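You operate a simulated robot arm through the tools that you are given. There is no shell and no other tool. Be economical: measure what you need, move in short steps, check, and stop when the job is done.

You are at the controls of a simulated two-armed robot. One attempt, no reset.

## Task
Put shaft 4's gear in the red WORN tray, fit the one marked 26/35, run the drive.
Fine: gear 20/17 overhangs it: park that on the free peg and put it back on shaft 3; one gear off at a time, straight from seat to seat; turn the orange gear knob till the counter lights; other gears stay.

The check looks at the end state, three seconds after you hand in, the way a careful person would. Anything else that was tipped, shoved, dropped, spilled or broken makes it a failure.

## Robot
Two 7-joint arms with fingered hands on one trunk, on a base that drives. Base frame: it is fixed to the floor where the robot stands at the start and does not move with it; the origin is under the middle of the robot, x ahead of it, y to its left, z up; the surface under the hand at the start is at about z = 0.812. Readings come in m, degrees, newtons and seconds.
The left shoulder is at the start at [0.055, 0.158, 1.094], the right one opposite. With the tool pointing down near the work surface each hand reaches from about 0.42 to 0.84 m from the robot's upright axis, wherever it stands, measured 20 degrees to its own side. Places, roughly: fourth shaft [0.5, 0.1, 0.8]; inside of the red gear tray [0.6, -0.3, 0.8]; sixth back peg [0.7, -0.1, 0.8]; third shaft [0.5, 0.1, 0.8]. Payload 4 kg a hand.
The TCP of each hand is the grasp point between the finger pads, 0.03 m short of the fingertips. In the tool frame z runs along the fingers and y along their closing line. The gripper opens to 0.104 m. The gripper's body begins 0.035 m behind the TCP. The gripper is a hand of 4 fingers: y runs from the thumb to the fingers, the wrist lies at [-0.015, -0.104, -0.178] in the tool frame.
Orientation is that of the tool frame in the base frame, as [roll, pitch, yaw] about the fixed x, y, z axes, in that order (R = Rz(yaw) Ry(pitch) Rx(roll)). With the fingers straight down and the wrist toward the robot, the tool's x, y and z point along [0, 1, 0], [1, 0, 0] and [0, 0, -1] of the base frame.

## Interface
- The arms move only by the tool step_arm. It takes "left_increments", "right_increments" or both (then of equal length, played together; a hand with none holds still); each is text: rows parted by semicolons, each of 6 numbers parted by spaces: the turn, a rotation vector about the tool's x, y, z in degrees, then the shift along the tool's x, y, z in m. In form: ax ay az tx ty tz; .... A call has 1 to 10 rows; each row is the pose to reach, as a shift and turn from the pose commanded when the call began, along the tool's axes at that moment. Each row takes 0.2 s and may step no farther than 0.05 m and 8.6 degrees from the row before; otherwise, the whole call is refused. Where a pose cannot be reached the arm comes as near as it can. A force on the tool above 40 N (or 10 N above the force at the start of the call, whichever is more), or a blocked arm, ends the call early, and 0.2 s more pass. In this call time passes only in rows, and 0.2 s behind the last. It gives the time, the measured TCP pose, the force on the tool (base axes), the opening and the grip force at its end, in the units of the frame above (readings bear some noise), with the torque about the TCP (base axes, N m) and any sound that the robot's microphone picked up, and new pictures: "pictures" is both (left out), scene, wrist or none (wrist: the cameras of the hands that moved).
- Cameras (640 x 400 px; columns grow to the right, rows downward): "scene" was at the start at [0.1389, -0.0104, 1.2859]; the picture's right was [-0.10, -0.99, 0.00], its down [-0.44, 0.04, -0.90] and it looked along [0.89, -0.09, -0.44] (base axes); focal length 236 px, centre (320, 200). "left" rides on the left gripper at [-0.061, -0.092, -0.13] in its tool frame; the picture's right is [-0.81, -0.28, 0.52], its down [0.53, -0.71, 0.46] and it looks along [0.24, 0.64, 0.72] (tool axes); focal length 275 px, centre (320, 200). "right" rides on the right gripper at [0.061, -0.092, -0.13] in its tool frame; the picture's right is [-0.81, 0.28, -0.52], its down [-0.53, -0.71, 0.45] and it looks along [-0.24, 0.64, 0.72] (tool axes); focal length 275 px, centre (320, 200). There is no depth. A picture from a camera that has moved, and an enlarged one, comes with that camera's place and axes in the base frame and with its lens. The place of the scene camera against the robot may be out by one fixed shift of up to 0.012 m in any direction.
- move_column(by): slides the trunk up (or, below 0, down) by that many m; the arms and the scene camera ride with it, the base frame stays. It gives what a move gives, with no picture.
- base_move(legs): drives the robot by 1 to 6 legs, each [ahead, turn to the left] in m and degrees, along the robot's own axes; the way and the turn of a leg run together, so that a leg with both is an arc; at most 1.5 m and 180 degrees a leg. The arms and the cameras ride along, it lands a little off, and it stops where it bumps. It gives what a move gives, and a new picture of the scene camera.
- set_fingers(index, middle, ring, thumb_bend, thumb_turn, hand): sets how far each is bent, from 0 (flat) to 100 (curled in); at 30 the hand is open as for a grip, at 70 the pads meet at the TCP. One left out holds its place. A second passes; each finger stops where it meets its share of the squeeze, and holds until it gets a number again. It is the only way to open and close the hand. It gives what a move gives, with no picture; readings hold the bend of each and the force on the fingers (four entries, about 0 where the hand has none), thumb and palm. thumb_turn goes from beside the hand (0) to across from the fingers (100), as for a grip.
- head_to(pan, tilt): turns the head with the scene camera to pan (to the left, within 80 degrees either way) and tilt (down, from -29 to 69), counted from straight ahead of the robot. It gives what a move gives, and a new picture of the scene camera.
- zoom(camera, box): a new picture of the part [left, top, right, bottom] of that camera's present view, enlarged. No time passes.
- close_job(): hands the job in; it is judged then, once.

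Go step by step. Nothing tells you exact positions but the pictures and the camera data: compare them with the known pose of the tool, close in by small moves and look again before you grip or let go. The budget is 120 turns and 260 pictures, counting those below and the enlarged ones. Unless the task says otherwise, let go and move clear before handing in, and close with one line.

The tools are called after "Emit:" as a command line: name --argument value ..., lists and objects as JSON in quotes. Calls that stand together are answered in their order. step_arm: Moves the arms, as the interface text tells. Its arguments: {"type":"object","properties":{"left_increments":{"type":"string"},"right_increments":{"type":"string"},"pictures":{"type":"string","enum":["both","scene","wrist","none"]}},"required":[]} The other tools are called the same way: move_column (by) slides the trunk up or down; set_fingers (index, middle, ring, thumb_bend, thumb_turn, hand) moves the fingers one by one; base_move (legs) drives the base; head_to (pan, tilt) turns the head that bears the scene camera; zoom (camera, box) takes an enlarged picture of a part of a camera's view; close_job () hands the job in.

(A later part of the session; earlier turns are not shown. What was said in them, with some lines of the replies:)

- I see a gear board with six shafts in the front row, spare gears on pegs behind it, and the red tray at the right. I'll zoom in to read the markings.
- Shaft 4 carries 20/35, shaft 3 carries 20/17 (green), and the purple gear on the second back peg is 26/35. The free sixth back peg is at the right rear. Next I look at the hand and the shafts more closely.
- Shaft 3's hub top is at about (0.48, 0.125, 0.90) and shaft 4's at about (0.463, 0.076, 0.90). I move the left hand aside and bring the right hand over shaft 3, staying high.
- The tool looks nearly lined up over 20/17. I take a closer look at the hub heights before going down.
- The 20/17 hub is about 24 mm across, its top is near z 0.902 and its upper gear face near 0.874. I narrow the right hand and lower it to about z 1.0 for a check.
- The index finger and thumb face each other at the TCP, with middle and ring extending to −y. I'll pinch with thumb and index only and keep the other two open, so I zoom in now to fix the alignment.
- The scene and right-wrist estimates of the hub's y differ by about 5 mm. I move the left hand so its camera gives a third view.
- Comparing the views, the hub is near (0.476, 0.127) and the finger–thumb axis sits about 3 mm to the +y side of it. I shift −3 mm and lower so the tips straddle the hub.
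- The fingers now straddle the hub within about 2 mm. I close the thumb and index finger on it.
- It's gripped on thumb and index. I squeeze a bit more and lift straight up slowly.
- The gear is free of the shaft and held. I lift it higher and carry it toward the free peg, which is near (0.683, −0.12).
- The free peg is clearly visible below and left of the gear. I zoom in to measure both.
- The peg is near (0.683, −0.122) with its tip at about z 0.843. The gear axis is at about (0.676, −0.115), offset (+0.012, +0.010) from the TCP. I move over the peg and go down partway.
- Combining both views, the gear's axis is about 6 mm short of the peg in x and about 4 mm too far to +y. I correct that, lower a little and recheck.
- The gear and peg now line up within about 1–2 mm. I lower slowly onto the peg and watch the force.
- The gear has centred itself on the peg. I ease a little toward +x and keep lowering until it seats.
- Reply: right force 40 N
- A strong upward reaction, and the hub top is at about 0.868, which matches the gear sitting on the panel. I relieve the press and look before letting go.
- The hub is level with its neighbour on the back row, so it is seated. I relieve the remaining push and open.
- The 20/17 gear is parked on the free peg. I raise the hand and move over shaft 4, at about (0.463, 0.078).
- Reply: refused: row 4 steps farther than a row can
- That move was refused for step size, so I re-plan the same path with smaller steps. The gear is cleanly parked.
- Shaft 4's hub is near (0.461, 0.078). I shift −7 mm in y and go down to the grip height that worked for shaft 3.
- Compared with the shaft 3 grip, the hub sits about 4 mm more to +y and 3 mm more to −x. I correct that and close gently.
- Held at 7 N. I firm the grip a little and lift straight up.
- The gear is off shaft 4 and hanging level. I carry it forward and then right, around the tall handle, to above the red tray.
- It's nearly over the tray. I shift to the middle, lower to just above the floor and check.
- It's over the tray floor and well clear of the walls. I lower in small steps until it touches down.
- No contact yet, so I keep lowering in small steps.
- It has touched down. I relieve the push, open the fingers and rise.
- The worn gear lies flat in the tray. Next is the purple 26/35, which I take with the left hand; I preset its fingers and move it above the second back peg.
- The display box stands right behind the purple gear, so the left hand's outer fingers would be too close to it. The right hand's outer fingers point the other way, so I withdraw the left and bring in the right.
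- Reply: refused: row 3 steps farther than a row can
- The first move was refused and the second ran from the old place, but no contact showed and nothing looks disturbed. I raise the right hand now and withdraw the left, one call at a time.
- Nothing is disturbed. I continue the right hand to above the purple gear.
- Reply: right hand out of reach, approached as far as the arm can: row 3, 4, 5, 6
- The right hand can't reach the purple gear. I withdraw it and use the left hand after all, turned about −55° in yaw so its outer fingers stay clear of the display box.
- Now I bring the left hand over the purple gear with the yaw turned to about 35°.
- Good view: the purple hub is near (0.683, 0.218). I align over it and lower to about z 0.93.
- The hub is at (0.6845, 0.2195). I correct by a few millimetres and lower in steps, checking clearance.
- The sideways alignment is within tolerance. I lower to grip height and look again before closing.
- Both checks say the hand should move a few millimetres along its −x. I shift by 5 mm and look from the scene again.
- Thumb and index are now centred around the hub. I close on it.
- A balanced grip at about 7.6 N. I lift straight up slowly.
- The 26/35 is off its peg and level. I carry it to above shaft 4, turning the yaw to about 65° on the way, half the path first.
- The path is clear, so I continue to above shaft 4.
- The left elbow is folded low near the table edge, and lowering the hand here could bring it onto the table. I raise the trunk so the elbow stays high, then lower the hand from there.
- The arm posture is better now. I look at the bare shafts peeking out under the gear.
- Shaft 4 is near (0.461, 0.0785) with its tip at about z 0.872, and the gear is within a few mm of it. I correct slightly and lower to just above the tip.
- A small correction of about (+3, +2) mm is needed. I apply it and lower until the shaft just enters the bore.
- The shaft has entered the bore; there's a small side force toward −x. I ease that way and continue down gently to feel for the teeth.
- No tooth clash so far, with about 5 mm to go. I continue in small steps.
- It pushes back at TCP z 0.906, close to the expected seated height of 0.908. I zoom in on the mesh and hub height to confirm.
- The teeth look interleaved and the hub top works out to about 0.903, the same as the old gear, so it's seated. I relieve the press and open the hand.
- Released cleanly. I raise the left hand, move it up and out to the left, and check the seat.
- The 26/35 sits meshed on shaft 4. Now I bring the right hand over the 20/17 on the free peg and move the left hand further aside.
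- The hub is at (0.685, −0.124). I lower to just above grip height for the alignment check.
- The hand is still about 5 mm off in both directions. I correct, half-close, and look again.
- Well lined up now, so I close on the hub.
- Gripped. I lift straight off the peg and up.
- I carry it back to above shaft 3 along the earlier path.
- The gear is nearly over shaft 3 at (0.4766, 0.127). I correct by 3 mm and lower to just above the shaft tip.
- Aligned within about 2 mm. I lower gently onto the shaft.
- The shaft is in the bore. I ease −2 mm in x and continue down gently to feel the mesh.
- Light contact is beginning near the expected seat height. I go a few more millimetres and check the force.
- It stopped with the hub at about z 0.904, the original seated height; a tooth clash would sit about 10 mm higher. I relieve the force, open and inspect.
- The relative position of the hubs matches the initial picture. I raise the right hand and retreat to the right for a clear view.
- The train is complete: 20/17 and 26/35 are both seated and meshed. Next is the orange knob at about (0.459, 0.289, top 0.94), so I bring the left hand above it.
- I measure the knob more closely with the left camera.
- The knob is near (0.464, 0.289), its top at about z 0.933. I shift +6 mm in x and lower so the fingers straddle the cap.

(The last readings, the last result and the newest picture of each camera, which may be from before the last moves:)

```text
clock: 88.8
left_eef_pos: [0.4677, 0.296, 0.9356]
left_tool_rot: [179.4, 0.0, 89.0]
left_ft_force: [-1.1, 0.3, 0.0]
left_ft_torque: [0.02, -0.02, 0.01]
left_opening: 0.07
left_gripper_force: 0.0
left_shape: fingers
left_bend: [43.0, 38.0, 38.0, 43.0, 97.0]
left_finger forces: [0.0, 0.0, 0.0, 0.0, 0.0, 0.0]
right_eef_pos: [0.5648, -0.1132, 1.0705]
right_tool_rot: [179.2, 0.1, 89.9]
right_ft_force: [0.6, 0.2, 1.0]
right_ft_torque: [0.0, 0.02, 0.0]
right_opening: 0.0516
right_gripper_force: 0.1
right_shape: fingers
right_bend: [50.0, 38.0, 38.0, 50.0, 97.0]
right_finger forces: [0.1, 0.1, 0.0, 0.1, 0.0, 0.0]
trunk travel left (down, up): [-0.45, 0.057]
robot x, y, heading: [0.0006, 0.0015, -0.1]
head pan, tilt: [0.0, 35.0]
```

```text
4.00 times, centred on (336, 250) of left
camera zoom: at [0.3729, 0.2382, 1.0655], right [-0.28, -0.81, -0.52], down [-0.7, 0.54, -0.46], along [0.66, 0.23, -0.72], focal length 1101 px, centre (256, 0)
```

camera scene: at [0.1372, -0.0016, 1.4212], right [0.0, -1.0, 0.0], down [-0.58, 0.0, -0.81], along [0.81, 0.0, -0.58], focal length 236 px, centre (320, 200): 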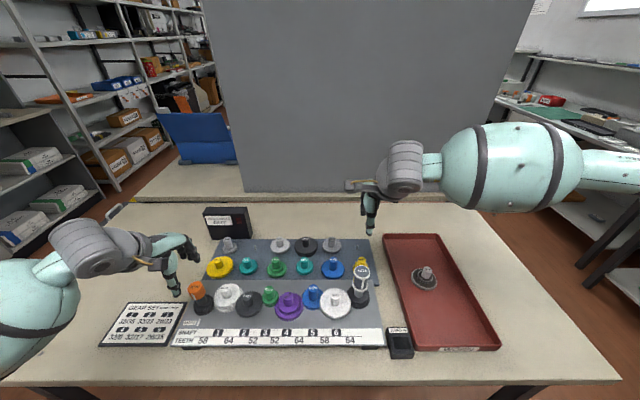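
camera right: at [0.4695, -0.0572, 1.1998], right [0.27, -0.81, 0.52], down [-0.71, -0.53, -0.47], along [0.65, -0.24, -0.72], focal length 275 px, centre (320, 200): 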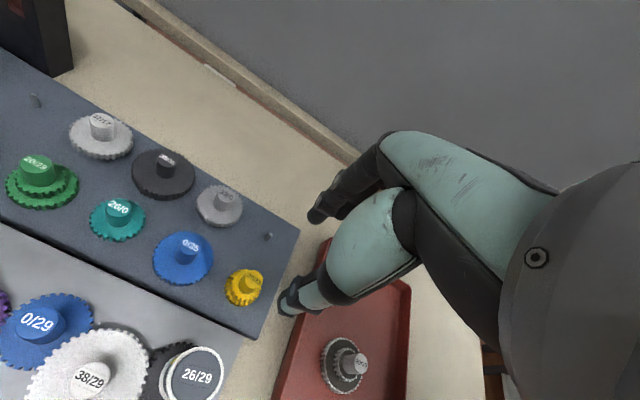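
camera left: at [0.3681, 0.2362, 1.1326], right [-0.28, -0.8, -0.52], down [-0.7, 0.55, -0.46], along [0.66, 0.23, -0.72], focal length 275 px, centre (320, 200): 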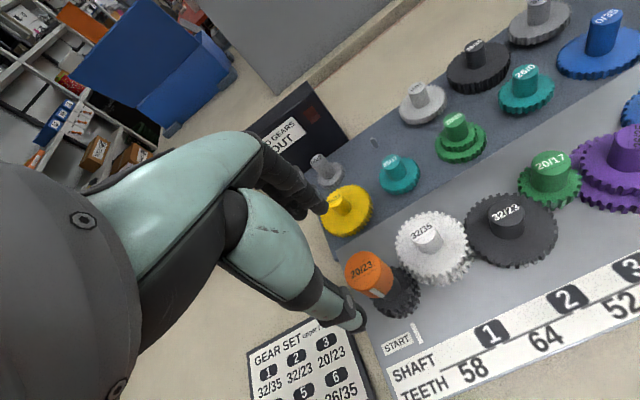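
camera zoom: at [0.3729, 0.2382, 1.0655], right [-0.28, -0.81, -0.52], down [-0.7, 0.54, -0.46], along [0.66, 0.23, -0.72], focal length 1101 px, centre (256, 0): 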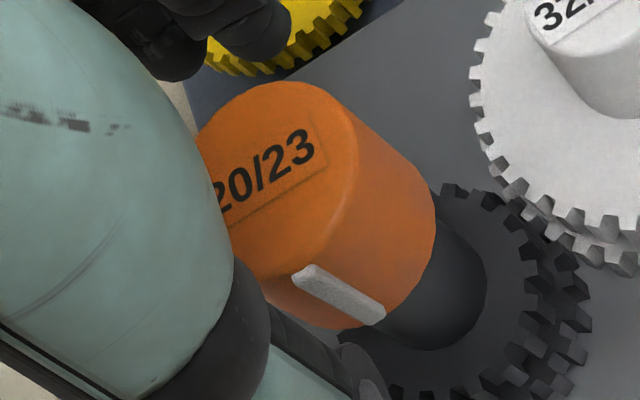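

Alignment matches the earlier successful grip. I close on the knob.

Emit:
set_fingers --hand "left" --index 76 --thumb_bend 74

Emit:
zoom --camera "scene" --box '[160, 260, 256, 320]'

```text
clock: 89.8
left_eef_pos: [0.4667, 0.2977, 0.9357]
left_tool_rot: [179.6, 0.0, 89.0]
left_ft_force: [-7.2, 2.1, -4.9]
left_ft_torque: [0.04, 0.15, -0.05]
left_opening: 0.0259
left_gripper_force: 11.6
left_shape: fingers
left_bend: [62.0, 38.0, 38.0, 61.0, 98.0]
left_finger forces: [7.2, 0.1, 0.0, 0.0, 14.8, 0.0]
right_eef_pos: [0.5635, -0.1148, 1.07]
right_tool_rot: [179.3, 0.1, 89.9]
right_ft_force: [-0.2, -0.1, 0.6]
right_ft_torque: [-0.02, -0.01, 0.0]
right_opening: 0.0515
right_gripper_force: 0.0
right_shape: fingers
right_bend: [50.0, 38.0, 38.0, 50.0, 97.0]
right_finger forces: [0.0, 0.1, 0.0, 0.0, 0.0, 0.0]
trunk travel left (down, up): [-0.45, 0.057]
robot x, y, heading: [0.0004, -0.0005, 0.2]
head pan, tilt: [0.0, 35.0]
```

```text
6.67 times, centred on (208, 290) of scene
camera zoom: at [0.1362, -0.0003, 1.4213], right [0.0, -1.0, 0.0], down [-0.58, 0.0, -0.81], along [0.81, 0.0, -0.58], focal length 1575 px, centre (1067, -400)
```

zoom: 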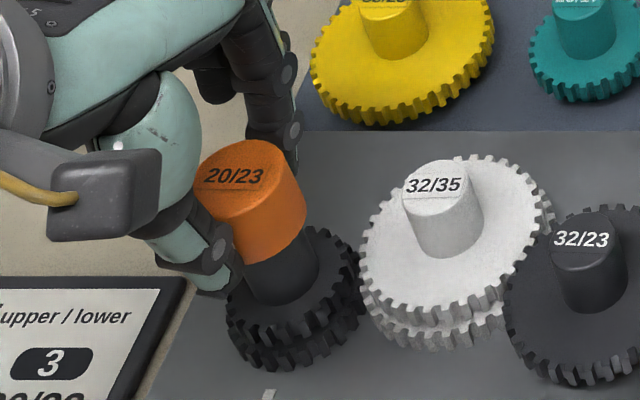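

It's gripped. I turn the knob 32° clockwise about its own axis as a first test.

Emit:
step_arm --left_increments "0 0 8 -0.0005 0.0011 0;0 0 16 -0.0011 0.0021 0;0 0 24 -0.0019 0.003 0;0 0 32 -0.0028 0.0038 0" --pictures "scene"

Emit:
zoom --camera "scene" --box '[160, 260, 256, 320]'

Emit:
zoom --camera "scene" --box '[300, 260, 428, 340]'

```text
clock: 90.8
left_eef_pos: [0.4711, 0.2943, 0.9361]
left_tool_rot: [179.6, -0.3, 56.8]
left_ft_force: [-7.9, 4.8, -7.8]
left_ft_torque: [0.12, 0.08, -0.04]
left_opening: 0.0256
left_gripper_force: 10.3
left_shape: fingers
left_bend: [62.0, 38.0, 38.0, 61.0, 96.0]
left_finger forces: [5.7, 0.0, 0.1, 0.0, 15.1, 0.0]
right_eef_pos: [0.5644, -0.1135, 1.0699]
right_tool_rot: [179.3, 0.2, 90.0]
right_ft_force: [0.0, 0.7, -0.4]
right_ft_torque: [-0.05, -0.01, -0.03]
right_opening: 0.0519
right_gripper_force: 0.1
right_shape: fingers
right_bend: [50.0, 38.0, 38.0, 50.0, 97.0]
right_finger forces: [0.0, 0.1, 0.0, 0.0, 0.0, 0.0]
trunk travel left (down, up): [-0.45, 0.057]
robot x, y, heading: [0.0011, -0.0007, 0.1]
head pan, tilt: [0.0, 35.0]
camera scene: at [0.1366, 0.0003, 1.4213], right [0.0, -1.0, 0.0], down [-0.58, 0.0, -0.81], along [0.81, 0.0, -0.58], focal length 236 px, centre (320, 200)
```

scene: 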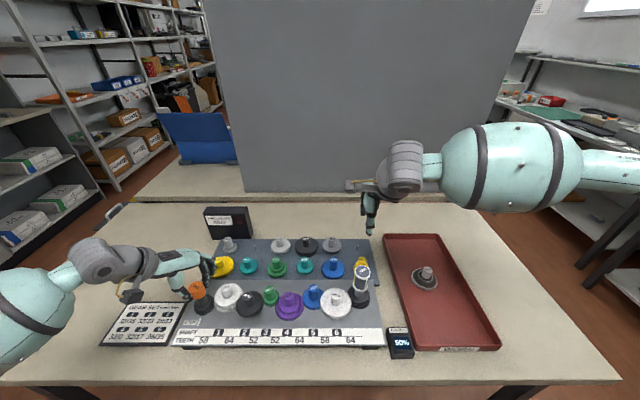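

```text
6.67 times, centred on (208, 290) of scene
camera zoom: at [0.1366, 0.0003, 1.4213], right [0.0, -1.0, 0.0], down [-0.58, 0.0, -0.81], along [0.81, 0.0, -0.58], focal length 1575 px, centre (1067, -400)
```

zoom: 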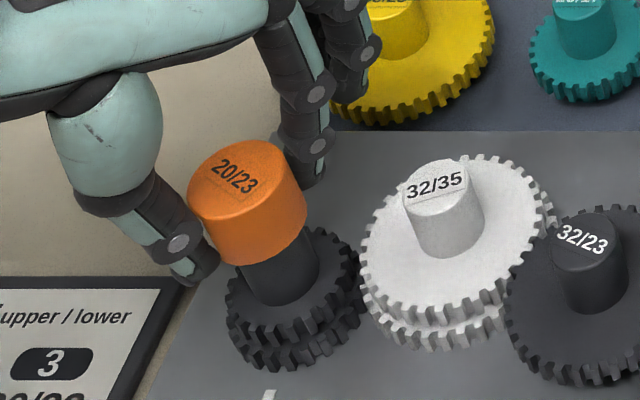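

```text
5.00 times, centred on (364, 300) of scene
camera zoom: at [0.1366, 0.0003, 1.4213], right [0.0, -1.0, 0.0], down [-0.58, 0.0, -0.81], along [0.81, 0.0, -0.58], focal length 1181 px, centre (100, -300)
```

zoom: 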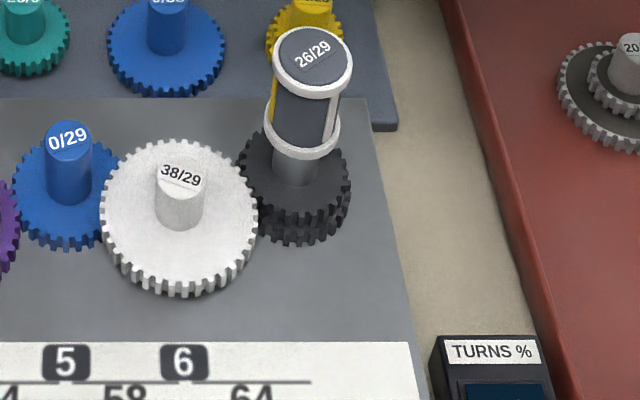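

The drive turns and the counter already shows 50%. I turn another 40° the same way.

Emit:
step_arm --left_increments "0 0 8 -0.0005 0.0011 0;0 0 16 -0.0011 0.0021 0;0 0 24 -0.0019 0.003 0;0 0 32 -0.0028 0.0038 0;0 0 40 -0.0038 0.0044 0" --pictures "none"

Emit:
zoom --camera "scene" --box '[340, 310, 420, 360]'

Emit:
zoom --camera "scene" --box '[160, 240, 288, 320]'

```text
clock: 92.0
left_eef_pos: [0.4749, 0.289, 0.9382]
left_tool_rot: [179.8, -0.6, 16.9]
left_ft_force: [-2.6, 4.2, -8.3]
left_ft_torque: [0.0, 0.01, -0.02]
left_opening: 0.0254
left_gripper_force: 9.8
left_shape: fingers
left_bend: [61.0, 38.0, 38.0, 61.0, 96.0]
left_finger forces: [8.0, 0.1, 0.0, 0.0, 11.8, 0.1]
right_eef_pos: [0.5643, -0.113, 1.0697]
right_tool_rot: [179.3, 0.1, 90.0]
right_ft_force: [0.3, 0.6, -0.2]
right_ft_torque: [0.02, 0.0, -0.02]
right_opening: 0.0517
right_gripper_force: 0.0
right_shape: fingers
right_bend: [50.0, 38.0, 38.0, 50.0, 97.0]
right_finger forces: [0.1, 0.0, 0.0, 0.0, 0.0, 0.0]
trunk travel left (down, up): [-0.45, 0.057]
robot x, y, heading: [0.0031, 0.0015, -0.2]
head pan, tilt: [0.0, 35.0]
```

```text
8.00 times, centred on (380, 335) of scene
camera zoom: at [0.138, 0.0001, 1.4211], right [0.0, -1.0, 0.0], down [-0.59, 0.0, -0.81], along [0.81, 0.0, -0.59], focal length 1890 px, centre (-160, -880)
```

zoom: 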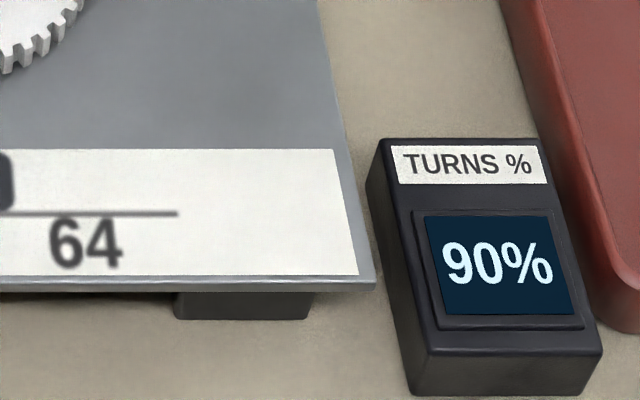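

```text
5.00 times, centred on (224, 280) of scene
camera zoom: at [0.138, 0.0001, 1.4211], right [0.0, -1.0, 0.0], down [-0.59, 0.0, -0.81], along [0.81, 0.0, -0.59], focal length 1181 px, centre (800, -200)
```

zoom: 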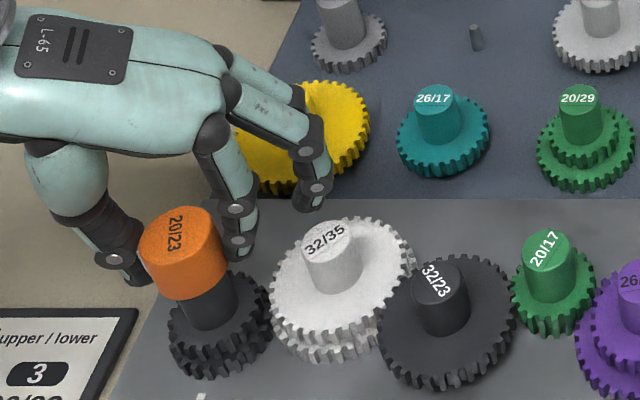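

The counter shows 90%. I turn a further 22°.

Emit:
step_arm --left_increments "0 0 8 -0.0005 0.0011 0;0 0 16 -0.0011 0.0021 0;0 0 22 -0.0017 0.0028 0" --pictures "none"

Emit:
zoom --camera "scene" --box '[340, 310, 420, 360]'

```text
clock: 92.8
left_eef_pos: [0.4737, 0.286, 0.9374]
left_tool_rot: [-180.0, -0.5, -5.1]
left_ft_force: [-1.3, 2.1, -7.4]
left_ft_torque: [-0.1, 0.03, -0.04]
left_opening: 0.0252
left_gripper_force: 10.1
left_shape: fingers
left_bend: [61.0, 38.0, 38.0, 62.0, 96.0]
left_finger forces: [8.8, 0.1, 0.1, 0.0, 10.7, 0.0]
right_eef_pos: [0.5651, -0.1138, 1.0691]
right_tool_rot: [179.2, 0.1, 90.0]
right_ft_force: [1.0, 0.7, -0.1]
right_ft_torque: [-0.02, 0.0, -0.01]
right_opening: 0.0517
right_gripper_force: 0.1
right_shape: fingers
right_bend: [50.0, 38.0, 38.0, 50.0, 97.0]
right_finger forces: [0.0, 0.0, 0.1, 0.0, 0.0, 0.1]
trunk travel left (down, up): [-0.45, 0.057]
robot x, y, heading: [0.0018, 0.0016, -0.1]
head pan, tilt: [0.0, 35.0]
```

```text
8.00 times, centred on (380, 335) of scene
camera zoom: at [0.1381, -0.0003, 1.4211], right [0.0, -1.0, 0.0], down [-0.59, 0.0, -0.81], along [0.81, 0.0, -0.59], focal length 1890 px, centre (-160, -880)
```

zoom: 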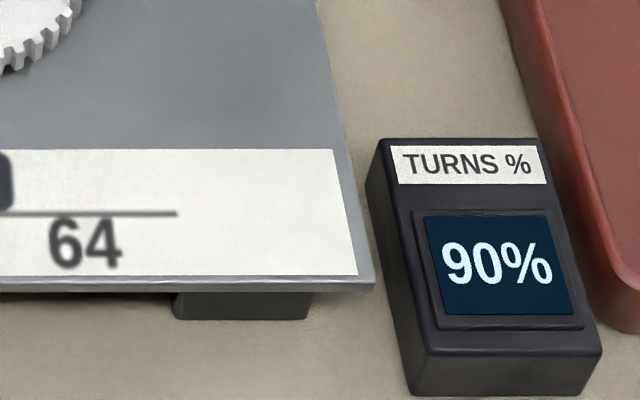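

The counter is lit at 90%, steady, and matches the gear ratio I calculate (≈0.90). I ease the slight upward pull on the knob, open the fingers and check.

Emit:
step_arm --left_increments "0 0 0 0 0 0.003;0 0 0 0 0 0.005" --pictures "none"

Emit:
set_fingers --hand "left" --index 46 --thumb_bend 43

Emit:
zoom --camera "scene" --box '[160, 240, 288, 320]'

```text
clock: 93.4
left_eef_pos: [0.4735, 0.2852, 0.9348]
left_tool_rot: [180.0, -0.8, -5.0]
left_ft_force: [-2.7, 6.0, 9.6]
left_ft_torque: [0.17, 0.19, -0.01]
left_opening: 0.0248
left_gripper_force: 12.0
left_shape: fingers
left_bend: [61.0, 38.0, 38.0, 62.0, 96.0]
left_finger forces: [8.9, 0.0, 0.0, 0.1, 14.4, 0.0]
right_eef_pos: [0.5636, -0.1134, 1.0694]
right_tool_rot: [179.2, 0.1, 89.9]
right_ft_force: [1.1, 0.0, -0.7]
right_ft_torque: [0.0, 0.03, -0.02]
right_opening: 0.0518
right_gripper_force: 0.1
right_shape: fingers
right_bend: [50.0, 38.0, 38.0, 50.0, 97.0]
right_finger forces: [0.0, 0.1, 0.0, 0.0, 0.1, 0.0]
trunk travel left (down, up): [-0.45, 0.057]
robot x, y, heading: [-0.0022, 0.0009, -0.0]
head pan, tilt: [0.0, 35.0]
```

```text
clock: 94.4
left_eef_pos: [0.4729, 0.285, 0.9322]
left_tool_rot: [-180.0, -0.7, -5.0]
left_ft_force: [-0.1, 0.7, 5.6]
left_ft_torque: [-0.25, -0.02, 0.01]
left_opening: 0.0657
left_gripper_force: 2.7
left_shape: fingers
left_bend: [46.0, 38.0, 38.0, 43.0, 97.0]
left_finger forces: [0.0, 5.0, 0.0, 0.1, 0.0, 0.1]
right_eef_pos: [0.5631, -0.1149, 1.0698]
right_tool_rot: [179.3, 0.0, 90.1]
right_ft_force: [-0.1, 0.9, -0.1]
right_ft_torque: [0.01, 0.01, -0.01]
right_opening: 0.0518
right_gripper_force: 0.0
right_shape: fingers
right_bend: [50.0, 38.0, 38.0, 50.0, 97.0]
right_finger forces: [0.1, 0.0, 0.1, 0.1, 0.0, 0.0]
trunk travel left (down, up): [-0.45, 0.057]
robot x, y, heading: [0.0021, 0.0016, 0.2]
head pan, tilt: [0.0, 35.0]
```

```text
5.00 times, centred on (224, 280) of scene
camera zoom: at [0.1365, -0.0011, 1.4213], right [0.0, -1.0, 0.0], down [-0.58, 0.0, -0.81], along [0.81, 0.0, -0.58], focal length 1181 px, centre (800, -200)
```

zoom: 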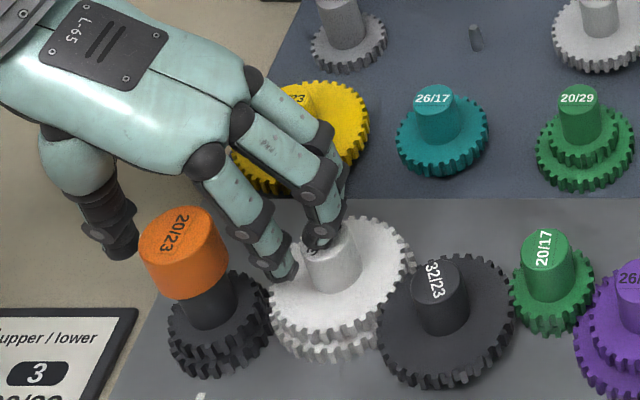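

The middle finger is lightly resting on top of the 32/35 hub, so I raise straight up right away.

Emit:
step_arm --left_increments "0 0 0 0 0 -0.01;0 0 0 0 0 -0.03;0 0 0 0 0 -0.06;0 0 0 0 0 -0.1;0 0 0 0 0 -0.14" --pictures "scene"

Emit:
zoom --camera "scene" --box '[170, 260, 298, 340]'

```text
clock: 95.6
left_eef_pos: [0.4733, 0.2873, 1.0728]
left_tool_rot: [-179.9, -0.6, -5.0]
left_ft_force: [-0.1, -0.7, 0.2]
left_ft_torque: [-0.01, 0.0, -0.02]
left_opening: 0.066
left_gripper_force: 0.1
left_shape: fingers
left_bend: [46.0, 38.0, 38.0, 43.0, 97.0]
left_finger forces: [0.0, 0.0, 0.0, 0.0, 0.0, 0.0]
right_eef_pos: [0.5644, -0.1139, 1.0701]
right_tool_rot: [179.4, 0.0, 90.0]
right_ft_force: [-0.7, 0.4, -0.7]
right_ft_torque: [0.01, 0.0, 0.01]
right_opening: 0.0518
right_gripper_force: 0.0
right_shape: fingers
right_bend: [50.0, 38.0, 38.0, 50.0, 97.0]
right_finger forces: [0.0, 0.0, 0.1, 0.0, 0.1, 0.0]
trunk travel left (down, up): [-0.45, 0.057]
robot x, y, heading: [-0.0, 0.0022, -0.1]
head pan, tilt: [0.0, 35.0]
camera scene: at [0.1369, -0.0014, 1.4213], right [0.0, -1.0, 0.0], down [-0.58, 0.0, -0.81], along [0.81, 0.0, -0.58], focal length 236 px, centre (320, 200)
```

scene: 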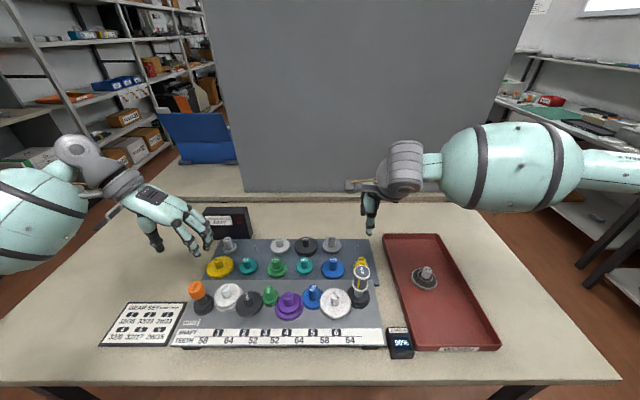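

```text
5.00 times, centred on (234, 300) of scene
camera zoom: at [0.1369, -0.0014, 1.4213], right [0.0, -1.0, 0.0], down [-0.58, 0.0, -0.81], along [0.81, 0.0, -0.58], focal length 1181 px, centre (750, -300)
```

zoom: 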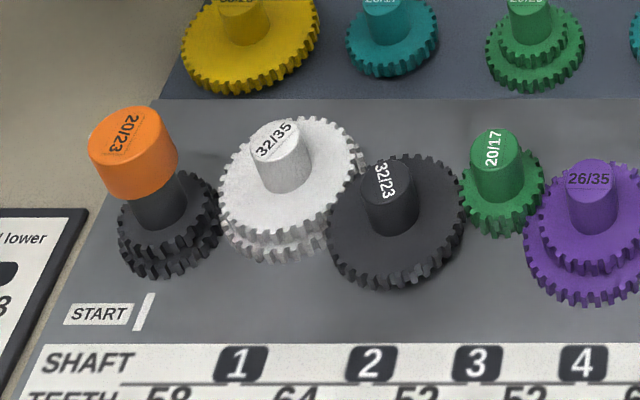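

All gears are in place and the counter shows 90%. I move the left hand clear and check the alarm box and counter a last time.

Emit:
step_arm --left_increments "0 0 -6 -0.03 -0.02 -0.02;0 0 -12 -0.05 -0.05 -0.04;0 0 -18 -0.06 -0.085 -0.05;0 0 -24 -0.06 -0.12 -0.05" --pictures "none"

Emit:
zoom --camera "scene" --box '[170, 200, 298, 280]'

Emit:
zoom --camera "scene" --box '[260, 250, 452, 370]'

```text
clock: 96.6
left_eef_pos: [0.4266, 0.414, 1.1265]
left_tool_rot: [179.8, -0.6, 19.0]
left_ft_force: [0.0, -0.6, -0.1]
left_ft_torque: [-0.03, -0.04, 0.01]
left_opening: 0.0661
left_gripper_force: 0.1
left_shape: fingers
left_bend: [46.0, 38.0, 38.0, 43.0, 97.0]
left_finger forces: [0.0, 0.0, 0.0, 0.0, 0.0, 0.1]
right_eef_pos: [0.5627, -0.114, 1.0696]
right_tool_rot: [179.2, 0.1, 90.0]
right_ft_force: [-0.3, -0.1, 0.1]
right_ft_torque: [-0.05, -0.03, 0.0]
right_opening: 0.0516
right_gripper_force: 0.1
right_shape: fingers
right_bend: [50.0, 38.0, 38.0, 50.0, 97.0]
right_finger forces: [0.1, 0.0, 0.0, 0.1, 0.0, 0.0]
trunk travel left (down, up): [-0.45, 0.057]
robot x, y, heading: [-0.0001, 0.0001, -0.1]
head pan, tilt: [0.0, 35.0]
```

```text
5.00 times, centred on (234, 240) of scene
camera zoom: at [0.1362, 0.0001, 1.4213], right [0.0, -1.0, 0.0], down [-0.58, 0.0, -0.81], along [0.81, 0.0, -0.58], focal length 1181 px, centre (750, 0)
```

zoom: 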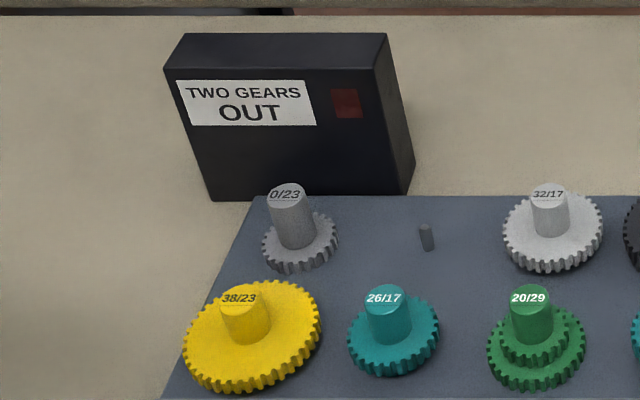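

```text
3.33 times, centred on (356, 310) of scene
camera zoom: at [0.1362, 0.0001, 1.4213], right [0.0, -1.0, 0.0], down [-0.58, 0.0, -0.81], along [0.81, 0.0, -0.58], focal length 788 px, centre (200, -167)
```

zoom: 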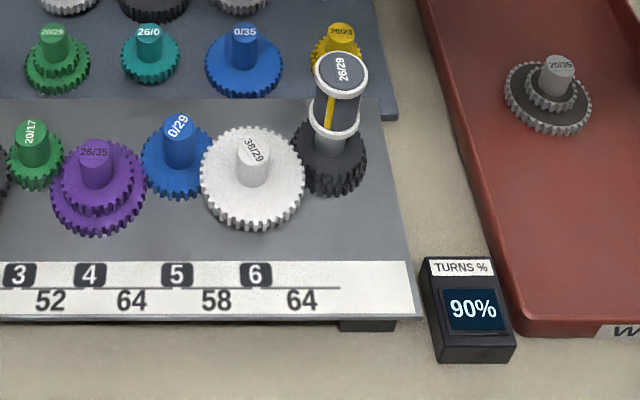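

The alarm lamp is dark, the counter is lit at 90%, the worn gear is in the tray and both hands are clear, so I'm handing in.

Emit:
close_job

```text
The job is handed in.
```

The worn 20/35 gear is in the red tray, 26/35 is on shaft 4, 20/17 is back on shaft 3, and turning the orange knob lit the counter at 90%.
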